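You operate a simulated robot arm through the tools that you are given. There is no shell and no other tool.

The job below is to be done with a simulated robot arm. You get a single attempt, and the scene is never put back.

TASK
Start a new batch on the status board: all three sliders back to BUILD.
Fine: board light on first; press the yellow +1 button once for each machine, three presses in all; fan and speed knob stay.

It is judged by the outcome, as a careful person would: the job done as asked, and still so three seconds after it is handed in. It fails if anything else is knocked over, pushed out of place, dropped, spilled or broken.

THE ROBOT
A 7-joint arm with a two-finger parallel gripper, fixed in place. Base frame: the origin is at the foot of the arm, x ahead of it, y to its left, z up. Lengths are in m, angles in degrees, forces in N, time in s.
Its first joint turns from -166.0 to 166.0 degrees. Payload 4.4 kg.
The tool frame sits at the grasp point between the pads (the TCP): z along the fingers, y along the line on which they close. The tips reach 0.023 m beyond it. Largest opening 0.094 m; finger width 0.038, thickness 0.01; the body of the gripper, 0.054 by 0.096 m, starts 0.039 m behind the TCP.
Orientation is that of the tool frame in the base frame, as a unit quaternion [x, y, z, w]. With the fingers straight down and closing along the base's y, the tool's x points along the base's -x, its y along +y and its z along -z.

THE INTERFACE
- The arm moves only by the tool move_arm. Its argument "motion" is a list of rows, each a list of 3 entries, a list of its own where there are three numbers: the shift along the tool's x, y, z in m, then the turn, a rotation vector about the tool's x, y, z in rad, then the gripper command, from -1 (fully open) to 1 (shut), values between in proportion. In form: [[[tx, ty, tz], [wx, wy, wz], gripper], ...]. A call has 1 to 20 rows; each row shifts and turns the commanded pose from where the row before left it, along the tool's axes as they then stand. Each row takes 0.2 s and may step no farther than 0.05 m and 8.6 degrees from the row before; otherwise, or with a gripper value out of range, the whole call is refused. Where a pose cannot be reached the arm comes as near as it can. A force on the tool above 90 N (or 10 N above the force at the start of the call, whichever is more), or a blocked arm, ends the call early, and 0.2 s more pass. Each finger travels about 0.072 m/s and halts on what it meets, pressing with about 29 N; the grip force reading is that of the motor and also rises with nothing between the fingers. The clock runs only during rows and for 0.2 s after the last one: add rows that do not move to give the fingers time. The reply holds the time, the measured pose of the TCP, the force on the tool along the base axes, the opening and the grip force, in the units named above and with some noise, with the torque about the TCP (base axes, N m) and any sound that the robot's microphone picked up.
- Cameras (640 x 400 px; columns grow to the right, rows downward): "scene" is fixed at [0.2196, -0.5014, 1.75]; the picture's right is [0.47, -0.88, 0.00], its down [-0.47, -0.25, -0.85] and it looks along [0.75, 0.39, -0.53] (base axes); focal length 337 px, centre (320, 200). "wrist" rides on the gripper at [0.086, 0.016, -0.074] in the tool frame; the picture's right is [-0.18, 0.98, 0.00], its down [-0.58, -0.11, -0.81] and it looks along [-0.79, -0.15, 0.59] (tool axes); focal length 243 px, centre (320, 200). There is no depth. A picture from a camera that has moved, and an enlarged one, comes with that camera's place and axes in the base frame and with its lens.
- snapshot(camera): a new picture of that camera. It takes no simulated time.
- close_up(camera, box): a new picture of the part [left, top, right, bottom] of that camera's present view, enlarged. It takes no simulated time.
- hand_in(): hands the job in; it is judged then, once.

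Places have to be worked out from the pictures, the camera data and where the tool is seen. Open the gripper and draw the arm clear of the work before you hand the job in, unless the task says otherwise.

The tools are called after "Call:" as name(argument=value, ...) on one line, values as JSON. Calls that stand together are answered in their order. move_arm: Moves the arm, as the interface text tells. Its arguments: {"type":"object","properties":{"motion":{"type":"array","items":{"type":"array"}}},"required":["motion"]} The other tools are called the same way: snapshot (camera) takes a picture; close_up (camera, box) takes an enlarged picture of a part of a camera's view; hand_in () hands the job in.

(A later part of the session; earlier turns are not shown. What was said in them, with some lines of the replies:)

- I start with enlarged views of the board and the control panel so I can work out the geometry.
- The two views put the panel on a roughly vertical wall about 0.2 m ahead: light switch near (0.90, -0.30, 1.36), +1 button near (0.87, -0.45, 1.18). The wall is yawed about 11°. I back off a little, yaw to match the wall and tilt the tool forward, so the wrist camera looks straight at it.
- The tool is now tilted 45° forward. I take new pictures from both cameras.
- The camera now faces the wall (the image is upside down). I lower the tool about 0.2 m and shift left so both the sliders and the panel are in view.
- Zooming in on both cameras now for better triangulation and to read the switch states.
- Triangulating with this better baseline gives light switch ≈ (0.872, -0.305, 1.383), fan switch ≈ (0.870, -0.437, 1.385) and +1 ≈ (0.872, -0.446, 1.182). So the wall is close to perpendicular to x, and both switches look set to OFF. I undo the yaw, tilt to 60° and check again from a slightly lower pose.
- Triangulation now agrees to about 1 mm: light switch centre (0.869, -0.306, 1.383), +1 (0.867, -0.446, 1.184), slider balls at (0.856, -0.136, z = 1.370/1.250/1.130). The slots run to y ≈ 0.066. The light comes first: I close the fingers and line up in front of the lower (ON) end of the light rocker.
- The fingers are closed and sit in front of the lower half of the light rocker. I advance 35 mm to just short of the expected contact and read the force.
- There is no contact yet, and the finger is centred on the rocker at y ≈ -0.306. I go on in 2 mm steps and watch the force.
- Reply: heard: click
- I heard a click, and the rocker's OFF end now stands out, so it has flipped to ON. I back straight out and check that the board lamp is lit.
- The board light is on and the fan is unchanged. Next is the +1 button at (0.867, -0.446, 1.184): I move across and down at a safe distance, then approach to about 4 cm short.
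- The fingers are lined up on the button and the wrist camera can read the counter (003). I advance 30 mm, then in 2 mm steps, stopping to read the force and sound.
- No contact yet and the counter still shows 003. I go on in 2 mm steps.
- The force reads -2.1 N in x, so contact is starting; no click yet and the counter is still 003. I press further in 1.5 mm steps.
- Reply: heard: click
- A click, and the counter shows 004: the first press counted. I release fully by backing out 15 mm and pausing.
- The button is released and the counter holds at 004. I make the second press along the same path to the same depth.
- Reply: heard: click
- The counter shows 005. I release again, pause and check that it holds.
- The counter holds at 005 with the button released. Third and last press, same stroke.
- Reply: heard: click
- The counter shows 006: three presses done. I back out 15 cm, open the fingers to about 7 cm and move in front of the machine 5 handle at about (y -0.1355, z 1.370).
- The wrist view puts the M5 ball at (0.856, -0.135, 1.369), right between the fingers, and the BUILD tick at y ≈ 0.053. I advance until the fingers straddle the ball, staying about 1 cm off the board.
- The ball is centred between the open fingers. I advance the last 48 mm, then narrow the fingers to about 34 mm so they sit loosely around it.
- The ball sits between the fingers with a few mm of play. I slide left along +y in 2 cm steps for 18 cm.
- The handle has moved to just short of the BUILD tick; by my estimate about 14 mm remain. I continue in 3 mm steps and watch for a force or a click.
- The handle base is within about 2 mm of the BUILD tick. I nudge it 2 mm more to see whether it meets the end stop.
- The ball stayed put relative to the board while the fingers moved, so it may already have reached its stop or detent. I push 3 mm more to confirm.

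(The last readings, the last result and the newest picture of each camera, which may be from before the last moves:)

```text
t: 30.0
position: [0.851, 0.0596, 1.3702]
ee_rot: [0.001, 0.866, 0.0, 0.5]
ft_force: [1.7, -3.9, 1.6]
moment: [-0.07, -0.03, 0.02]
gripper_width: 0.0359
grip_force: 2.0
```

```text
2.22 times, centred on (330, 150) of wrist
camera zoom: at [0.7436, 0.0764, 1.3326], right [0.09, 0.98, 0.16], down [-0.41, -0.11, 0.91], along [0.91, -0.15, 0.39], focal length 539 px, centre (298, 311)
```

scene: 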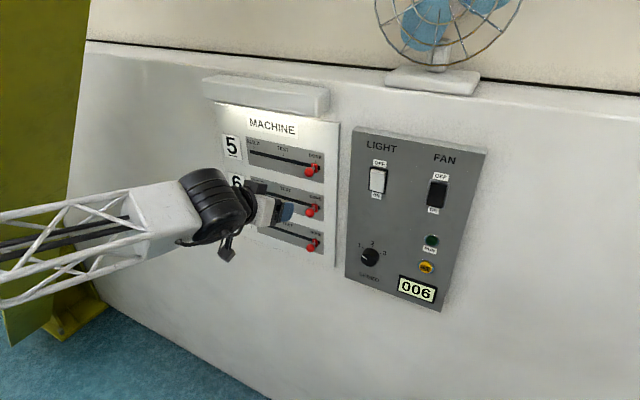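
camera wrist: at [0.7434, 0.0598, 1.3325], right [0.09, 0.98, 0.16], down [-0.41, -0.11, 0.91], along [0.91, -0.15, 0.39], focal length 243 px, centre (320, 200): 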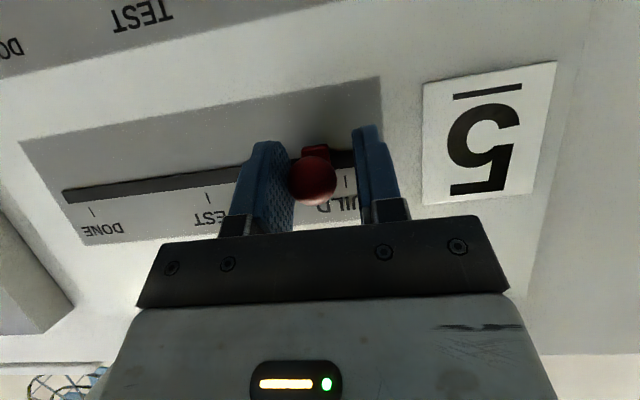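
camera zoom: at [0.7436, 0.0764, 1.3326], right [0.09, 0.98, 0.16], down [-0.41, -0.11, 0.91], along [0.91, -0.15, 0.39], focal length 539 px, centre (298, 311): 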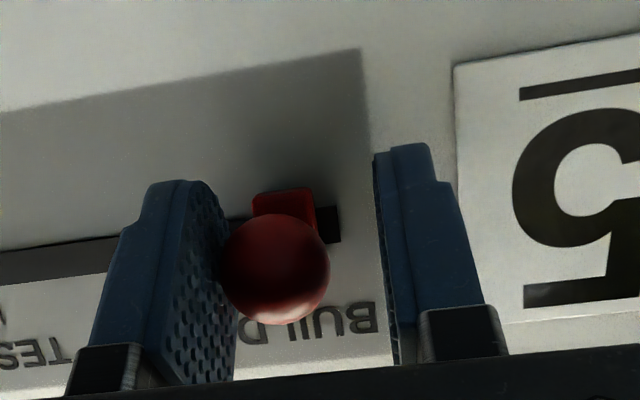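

The fingers now feel -3.9 N and the ball does not move: M5 is at its BUILD stop. I ease off 3 mm, open, back out 10 cm and move in front of the M6 handle (y -0.1355, z 1.250).

Call:
move_arm(motion=[[[0, -0.004, 0], [0, 0, 0], 0.277], [[0, 0, 0], [0, 0, 0], -0.489], [[0, 0, 0], [0, 0, 0], -0.489], [[0.0083, 0, -0.0144], [0, 0, 0], -0.489], [[0.0208, 0, -0.0361], [0, 0, 0], -0.489], [[0.0208, 0, -0.0361], [0, 0, 0], -0.489], [[0.0173, -0.032, 0.01], [0, 0, 0], -0.489], [[0.0173, -0.032, 0.01], [0, 0, 0], -0.489], [[0.0173, -0.032, 0.01], [0, 0, 0], -0.489], [[0.0173, -0.032, 0.01], [0, 0, 0], -0.489], [[0.0173, -0.032, 0.01], [0, 0, 0], -0.489], [[0.0173, -0.032, 0.01], [0, 0, 0], -0.489], [[0, 0, 0], [0, 0, 0], -0.489]])

Call:
snapshot(camera="wrist")

Call:
snapshot(camera="scene")

```text
t: 32.8
position: [0.7482, -0.135, 1.2498]
ee_rot: [0.0, 0.866, 0.0, 0.5]
ft_force: [0.3, 0.1, -0.8]
moment: [-0.03, 0.02, 0.02]
gripper_width: 0.0701
grip_force: 0.1
```

```text
taken
camera wrist: at [0.6429, -0.1191, 1.2123], right [0.09, 0.98, 0.16], down [-0.41, -0.11, 0.91], along [0.91, -0.15, 0.39], focal length 243 px, centre (320, 200)
```

wrist: 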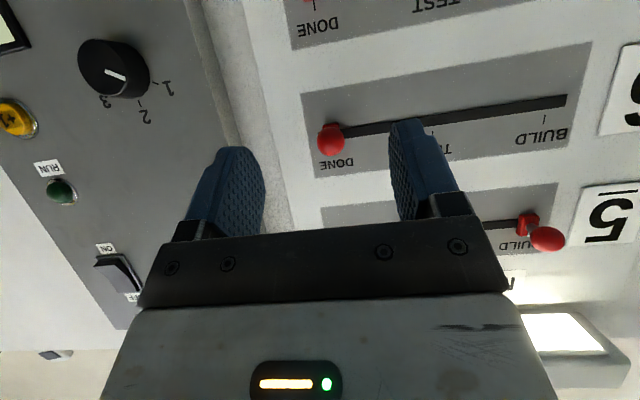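

```text
taken
```

scene: 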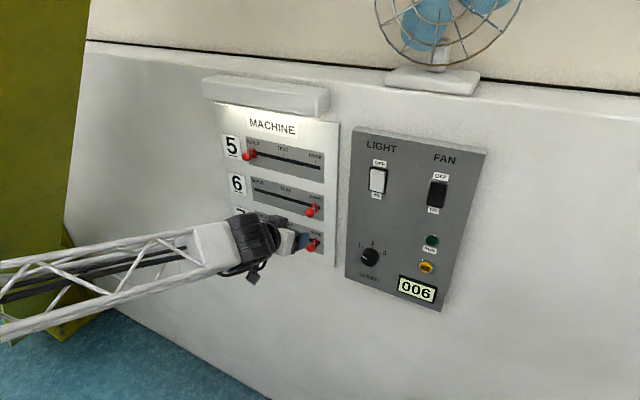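

M5 is at BUILD, and the M6 ball reads (0.856, -0.134, 1.249), centred between the fingers. I advance to straddle it and narrow the fingers to 34 mm.

Call:
move_arm(motion=[[[-0.01275, 0.0003, 0.0221], [0, 0, 0], -0.489], [[-0.01275, 0.0003, 0.0221], [0, 0, 0], -0.489], [[-0.01275, 0, 0.0221], [0, 0, 0], -0.489], [[-0.01275, 0, 0.0221], [0, 0, 0], -0.489], [[0, 0, 0], [0, 0, 0], 0.277], [[0, 0, 0], [0, 0, 0], 0.277], [[0, 0, 0], [0, 0, 0], 0.277]])

Call:
snapshot(camera="wrist")

```text
t: 34.4
position: [0.8532, -0.1351, 1.2494]
ee_rot: [0.0, 0.866, 0.001, 0.5]
ft_force: [-1.0, -0.9, 0.1]
moment: [-0.01, -0.01, 0.0]
gripper_width: 0.0339
grip_force: 0.1
```

```text
taken
camera wrist: at [0.7461, -0.1186, 1.2125], right [0.09, 0.98, 0.16], down [-0.41, -0.11, 0.91], along [0.91, -0.15, 0.39], focal length 243 px, centre (320, 200)
```

wrist: 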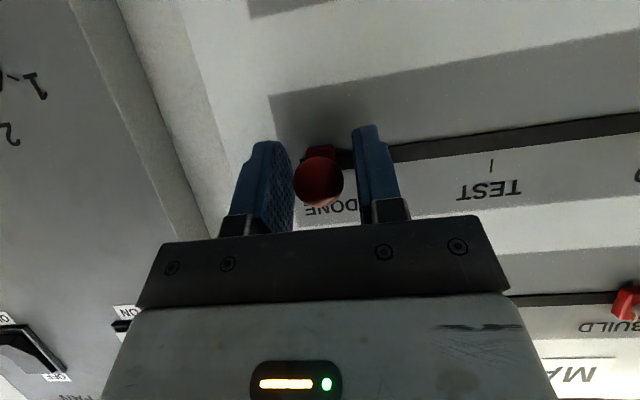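

The ball is straddled. I slide left 18 cm, backing off 3 mm from the board first, then finish in 3 mm steps.

Call:
move_arm(motion=[[[0.0015, 0, -0.0026], [0, 0, 0], 0.277], [[0, 0.02, 0], [0, 0, 0], 0.277], [[0, 0.02, 0], [0, 0, 0], 0.277], [[0, 0.02, 0], [0, 0, 0], 0.277], [[0, 0.02, 0], [0, 0, 0], 0.277], [[0, 0.02, 0], [0, 0, 0], 0.277], [[0, 0.02, 0], [0, 0, 0], 0.277], [[0, 0.02, 0], [0, 0, 0], 0.277], [[0, 0.02, 0], [0, 0, 0], 0.277], [[0, 0.02, 0], [0, 0, 0], 0.277], [[0, 0.003, 0], [0, 0, 0], 0.277], [[0, 0.003, 0], [0, 0, 0], 0.277], [[0, 0.003, 0], [0, 0, 0], 0.277], [[0, 0.003, 0], [0, 0, 0], 0.277], [[0, 0, 0], [0, 0, 0], 0.277]])

Call:
close_up(camera="wrist", box=[220, 60, 440, 240])

Call:
snapshot(camera="scene")

```text
t: 37.6
position: [0.8505, 0.0585, 1.251]
ee_rot: [0.0, 0.866, 0.0, 0.501]
ft_force: [-0.7, -0.4, 0.1]
moment: [-0.02, -0.02, 0.0]
gripper_width: 0.0337
grip_force: 0.0
```

```text
2.22 times, centred on (330, 150) of wrist
camera zoom: at [0.7436, 0.0731, 1.2131], right [0.09, 0.98, 0.16], down [-0.41, -0.11, 0.91], along [0.91, -0.15, 0.39], focal length 539 px, centre (298, 311)
```

zoom: 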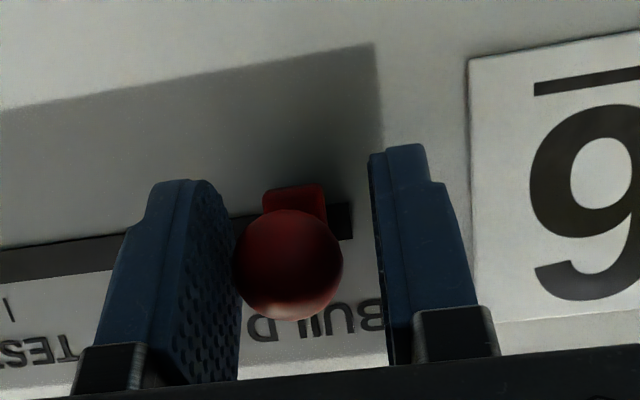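

```text
taken
```

scene: 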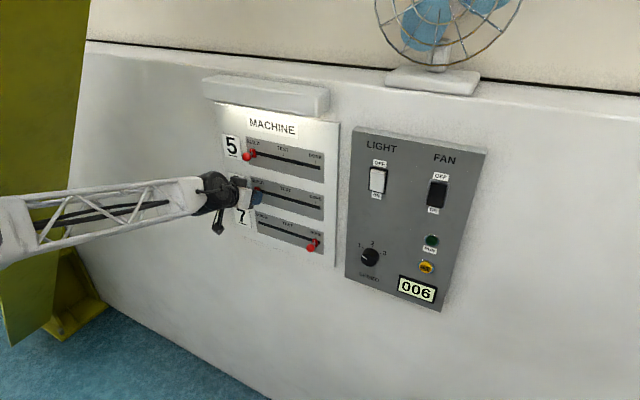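

M6 sits where M5 did relative to its slot end. I push 2.5 mm more to confirm the stop, then ease off.

Call:
move_arm(motion=[[[0, 0.00125, 0], [0, 0, 0], 0.277], [[0, 0.00125, 0], [0, 0, 0], 0.277], [[0, 0, 0], [0, 0, 0], 0.277]])

Call:
close_up(camera="wrist", box=[220, 60, 440, 240])

```text
t: 38.4
position: [0.8503, 0.0598, 1.2512]
ee_rot: [-0.001, 0.865, 0.001, 0.501]
ft_force: [-0.1, -2.1, -0.8]
moment: [0.03, 0.0, 0.01]
gripper_width: 0.0348
grip_force: 0.4
```

```text
2.22 times, centred on (330, 150) of wrist
camera zoom: at [0.7435, 0.0754, 1.213], right [0.09, 0.98, 0.16], down [-0.41, -0.11, 0.91], along [0.91, -0.15, 0.39], focal length 539 px, centre (298, 311)
```

zoom: 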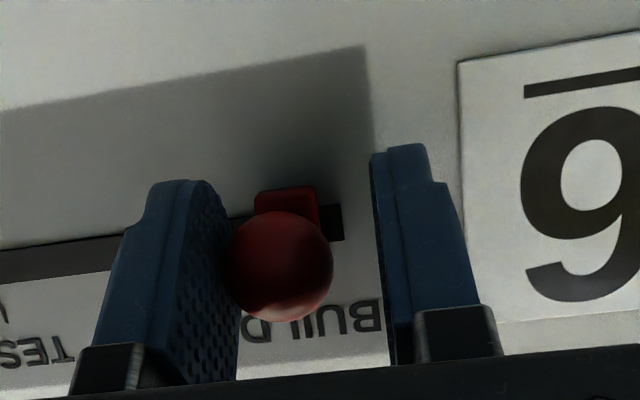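

M6 is at its stop too: force -2.1 N, and the handle no longer moves against the board. I ease off, open, back out and move in front of the M7 handle (z 1.130).

Call:
move_arm(motion=[[[0, -0.004, 0], [0, 0, 0], 0.277], [[0, 0, 0], [0, 0, 0], -0.489], [[0, 0, 0], [0, 0, 0], -0.489], [[0.0083, 0, -0.0144], [0, 0, 0], -0.489], [[0.0208, 0, -0.0361], [0, 0, 0], -0.489], [[0.0208, 0, -0.0361], [0, 0, 0], -0.489], [[0.0174, -0.032, 0.01005], [0, 0, 0], -0.489], [[0.0174, -0.032, 0.01005], [0, 0, 0], -0.489], [[0.0174, -0.032, 0.01005], [0, 0, 0], -0.489], [[0.0174, -0.032, 0.01005], [0, 0, 0], -0.489], [[0.0174, -0.032, 0.01005], [0, 0, 0], -0.489], [[0.0174, -0.032, 0.01005], [0, 0, 0], -0.489], [[0, 0, 0], [0, 0, 0], -0.489]])

Call:
snapshot(camera="wrist")

Call:
snapshot(camera="scene")

```text
t: 41.2
position: [0.7506, -0.1355, 1.1293]
ee_rot: [0.0, 0.866, 0.0, 0.5]
ft_force: [-0.3, -0.2, 0.5]
moment: [-0.01, 0.01, -0.01]
gripper_width: 0.0698
grip_force: 0.2
```

```text
taken
camera wrist: at [0.6433, -0.1202, 1.0924], right [0.09, 0.98, 0.16], down [-0.41, -0.11, 0.91], along [0.91, -0.15, 0.39], focal length 243 px, centre (320, 200)
```

wrist: 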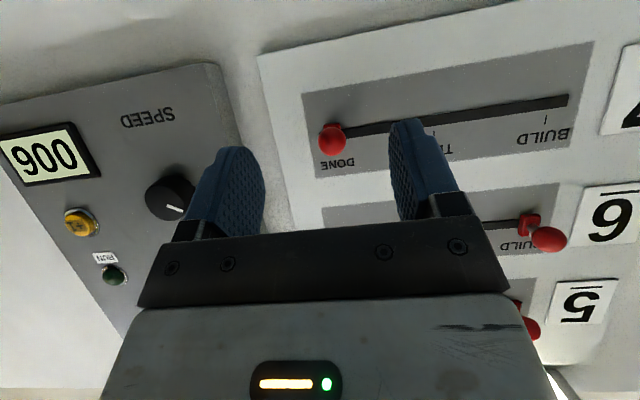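

```text
taken
```

scene: 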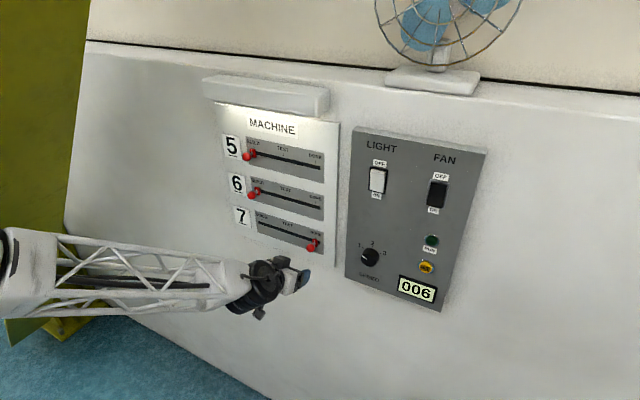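

M5 and M6 are at BUILD and the M7 ball is centred between the fingers. I advance, straddle it and narrow the fingers as before.

Call:
move_arm(motion=[[[-0.0125, 0.0002, 0.02165], [0, 0, 0], -0.489], [[-0.0125, 0.0002, 0.02165], [0, 0, 0], -0.489], [[-0.0125, 0, 0.02165], [0, 0, 0], -0.489], [[-0.0125, 0, 0.02165], [0, 0, 0], -0.489], [[0, 0, 0], [0, 0, 0], 0.277], [[0, 0, 0], [0, 0, 0], 0.277], [[0, 0, 0], [0, 0, 0], 0.277]])

Call:
snapshot(camera="wrist")

```text
t: 42.8
position: [0.85, -0.1358, 1.1294]
ee_rot: [0.001, 0.866, -0.001, 0.501]
ft_force: [0.4, -0.4, 0.3]
moment: [0.01, 0.0, -0.02]
gripper_width: 0.0338
grip_force: 0.0
```

```text
taken
camera wrist: at [0.7433, -0.1197, 1.0922], right [0.09, 0.98, 0.16], down [-0.41, -0.11, 0.91], along [0.91, -0.15, 0.39], focal length 243 px, centre (320, 200)
```

wrist: 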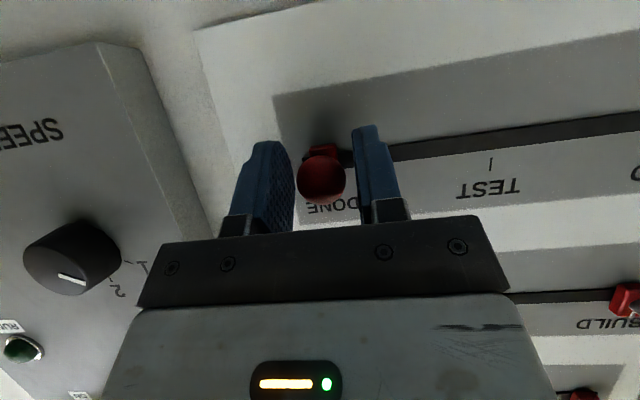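

The M7 ball is straddled at the same relative position. I slide left 18 cm, then 15 mm more in 3 mm steps.

Call:
move_arm(motion=[[[0, 0.02, 0], [0, 0, 0], 0.277], [[0, 0.02, 0], [0, 0, 0], 0.277], [[0, 0.02, 0], [0, 0, 0], 0.277], [[0, 0.02, 0], [0, 0, 0], 0.277], [[0, 0.02, 0], [0, 0, 0], 0.277], [[0, 0.02, 0], [0, 0, 0], 0.277], [[0, 0.02, 0], [0, 0, 0], 0.277], [[0, 0.02, 0], [0, 0, 0], 0.277], [[0, 0.02, 0], [0, 0, 0], 0.277], [[0, 0.003, 0], [0, 0, 0], 0.277], [[0, 0.003, 0], [0, 0, 0], 0.277], [[0, 0.003, 0], [0, 0, 0], 0.277], [[0, 0.003, 0], [0, 0, 0], 0.277], [[0, 0.002, 0], [0, 0, 0], 0.277], [[0, 0.0015, 0], [0, 0, 0], 0.277], [[0, 0, 0], [0, 0, 0], 0.277]])

Call:
close_up(camera="wrist", box=[220, 60, 440, 240])

Call:
snapshot(camera="scene")

```text
t: 46.2
position: [0.8497, 0.06, 1.1294]
ee_rot: [0.0, 0.866, 0.001, 0.501]
ft_force: [1.0, -1.0, -0.1]
moment: [0.01, -0.02, 0.02]
gripper_width: 0.0346
grip_force: 0.6
```

```text
2.22 times, centred on (330, 150) of wrist
camera zoom: at [0.7435, 0.0754, 1.0926], right [0.09, 0.98, 0.16], down [-0.41, -0.11, 0.91], along [0.91, -0.15, 0.39], focal length 539 px, centre (298, 311)
```

zoom: 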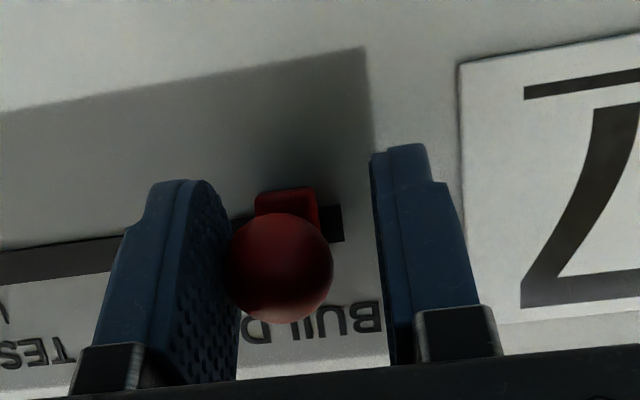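

```text
taken
```

scene: 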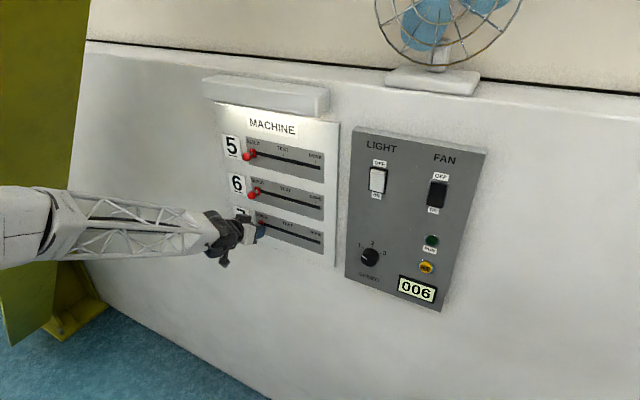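

M7 has reached the same stop: the finger gap opened to 34.6 mm and the geometry matches the other two. I ease off, open fully and draw the arm well back and down from the board.

Call:
move_arm(motion=[[[0, -0.004, 0], [0, 0, 0], 0.277], [[0, 0, 0], [0, 0, 0], -0.489], [[0, 0, 0], [0, 0, 0], -0.489], [[0.0083, 0, -0.0144], [0, 0, 0], -0.489], [[0.0208, 0, -0.0361], [0, 0, 0], -1], [[0.0208, 0, -0.0361], [0, 0, 0], -1], [[0.0208, 0, -0.0361], [0, 0, 0], -1], [[0.0208, 0, -0.0361], [0, 0, 0], -1], [[0.0208, 0, -0.0361], [0, 0, 0], -1], [[0.0208, -0.01, -0.0361], [0, 0, 0], -1], [[0, 0, 0], [0, 0, 0], -1], [[0, 0, 0], [0, 0, 0], -1]])

Call:
snapshot(camera="wrist")

Call:
snapshot(camera="scene")

Call:
close_up(camera="scene", box=[210, 110, 350, 260])

Call:
close_up(camera="scene", box=[340, 120, 500, 320])

```text
t: 48.8
position: [0.5821, 0.0467, 1.1303]
ee_rot: [0.0, 0.865, 0.0, 0.501]
ft_force: [0.2, 0.0, -0.3]
moment: [-0.01, -0.01, 0.01]
gripper_width: 0.0941
grip_force: 0.1
```

```text
taken
camera wrist: at [0.4756, 0.0612, 1.0928], right [0.09, 0.98, 0.16], down [-0.41, -0.11, 0.91], along [0.91, -0.15, 0.39], focal length 243 px, centre (320, 200)
```

wrist: 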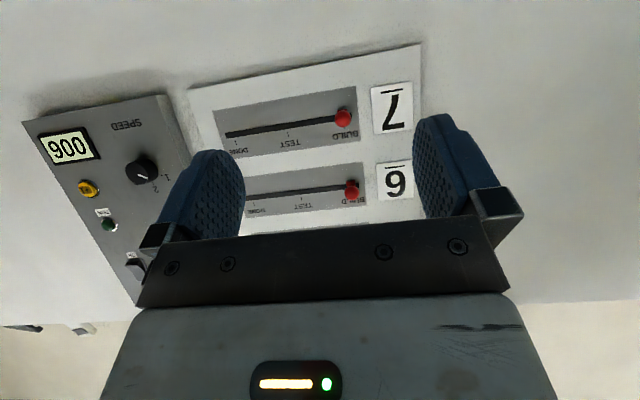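

```text
taken
```

scene: 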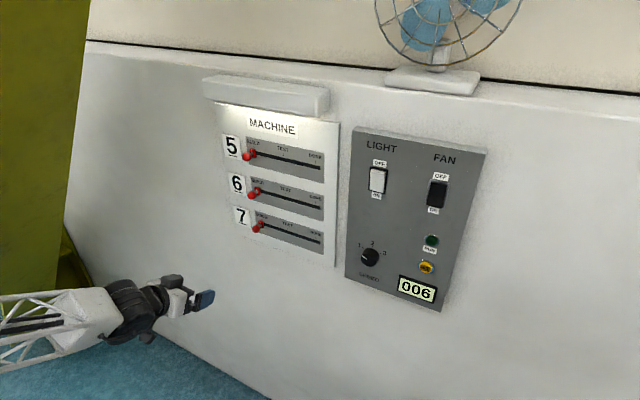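

```text
2.67 times, centred on (280, 185) of scene
camera zoom: at [0.2196, -0.5014, 1.75], right [0.47, -0.88, 0.0], down [-0.47, -0.25, -0.85], along [0.75, 0.39, -0.53], focal length 899 px, centre (427, 240)
```

zoom: 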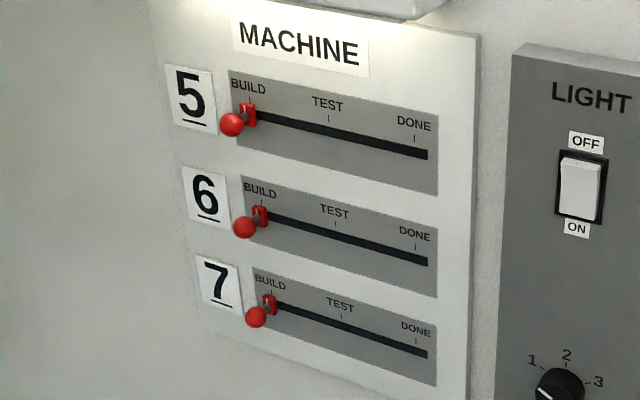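

```text
2.00 times, centred on (420, 220) of scene
camera zoom: at [0.2196, -0.5014, 1.75], right [0.47, -0.88, 0.0], down [-0.47, -0.25, -0.85], along [0.75, 0.39, -0.53], focal length 674 px, centre (120, 160)
```

zoom: 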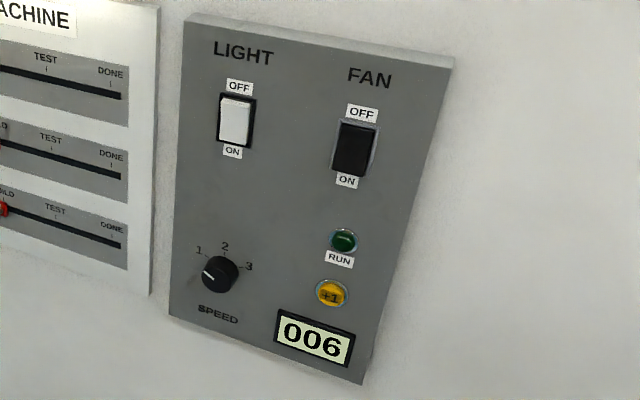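

All three handles line up with their BUILD ticks, the board light is on and the counter reads 006. The fan switch and speed knob are as they were. The gripper is open and about 30 cm clear of the board, so I hand the job in.

Call:
hand_in()

```text
The job is handed in.
```

The new batch is set up on the status board, and I've handed the job in. The hand-in reply didn't include a verdict.

- **Board light:** I switched it on first. The switch clicked and the lamp above the board lit.
- **+1 button:** I pressed it three times, releasing fully each time. The counter went from 003 to 006.
- **Sliders:** Machines 5, 6 and 7 are all at BUILD, each pushed left to its end stop.
- **Fan and speed knob:** I didn't touch them. The fan is still off and the knob is where it was.

The last pictures show nothing else moved. The gripper is open and about 30 cm from the board.
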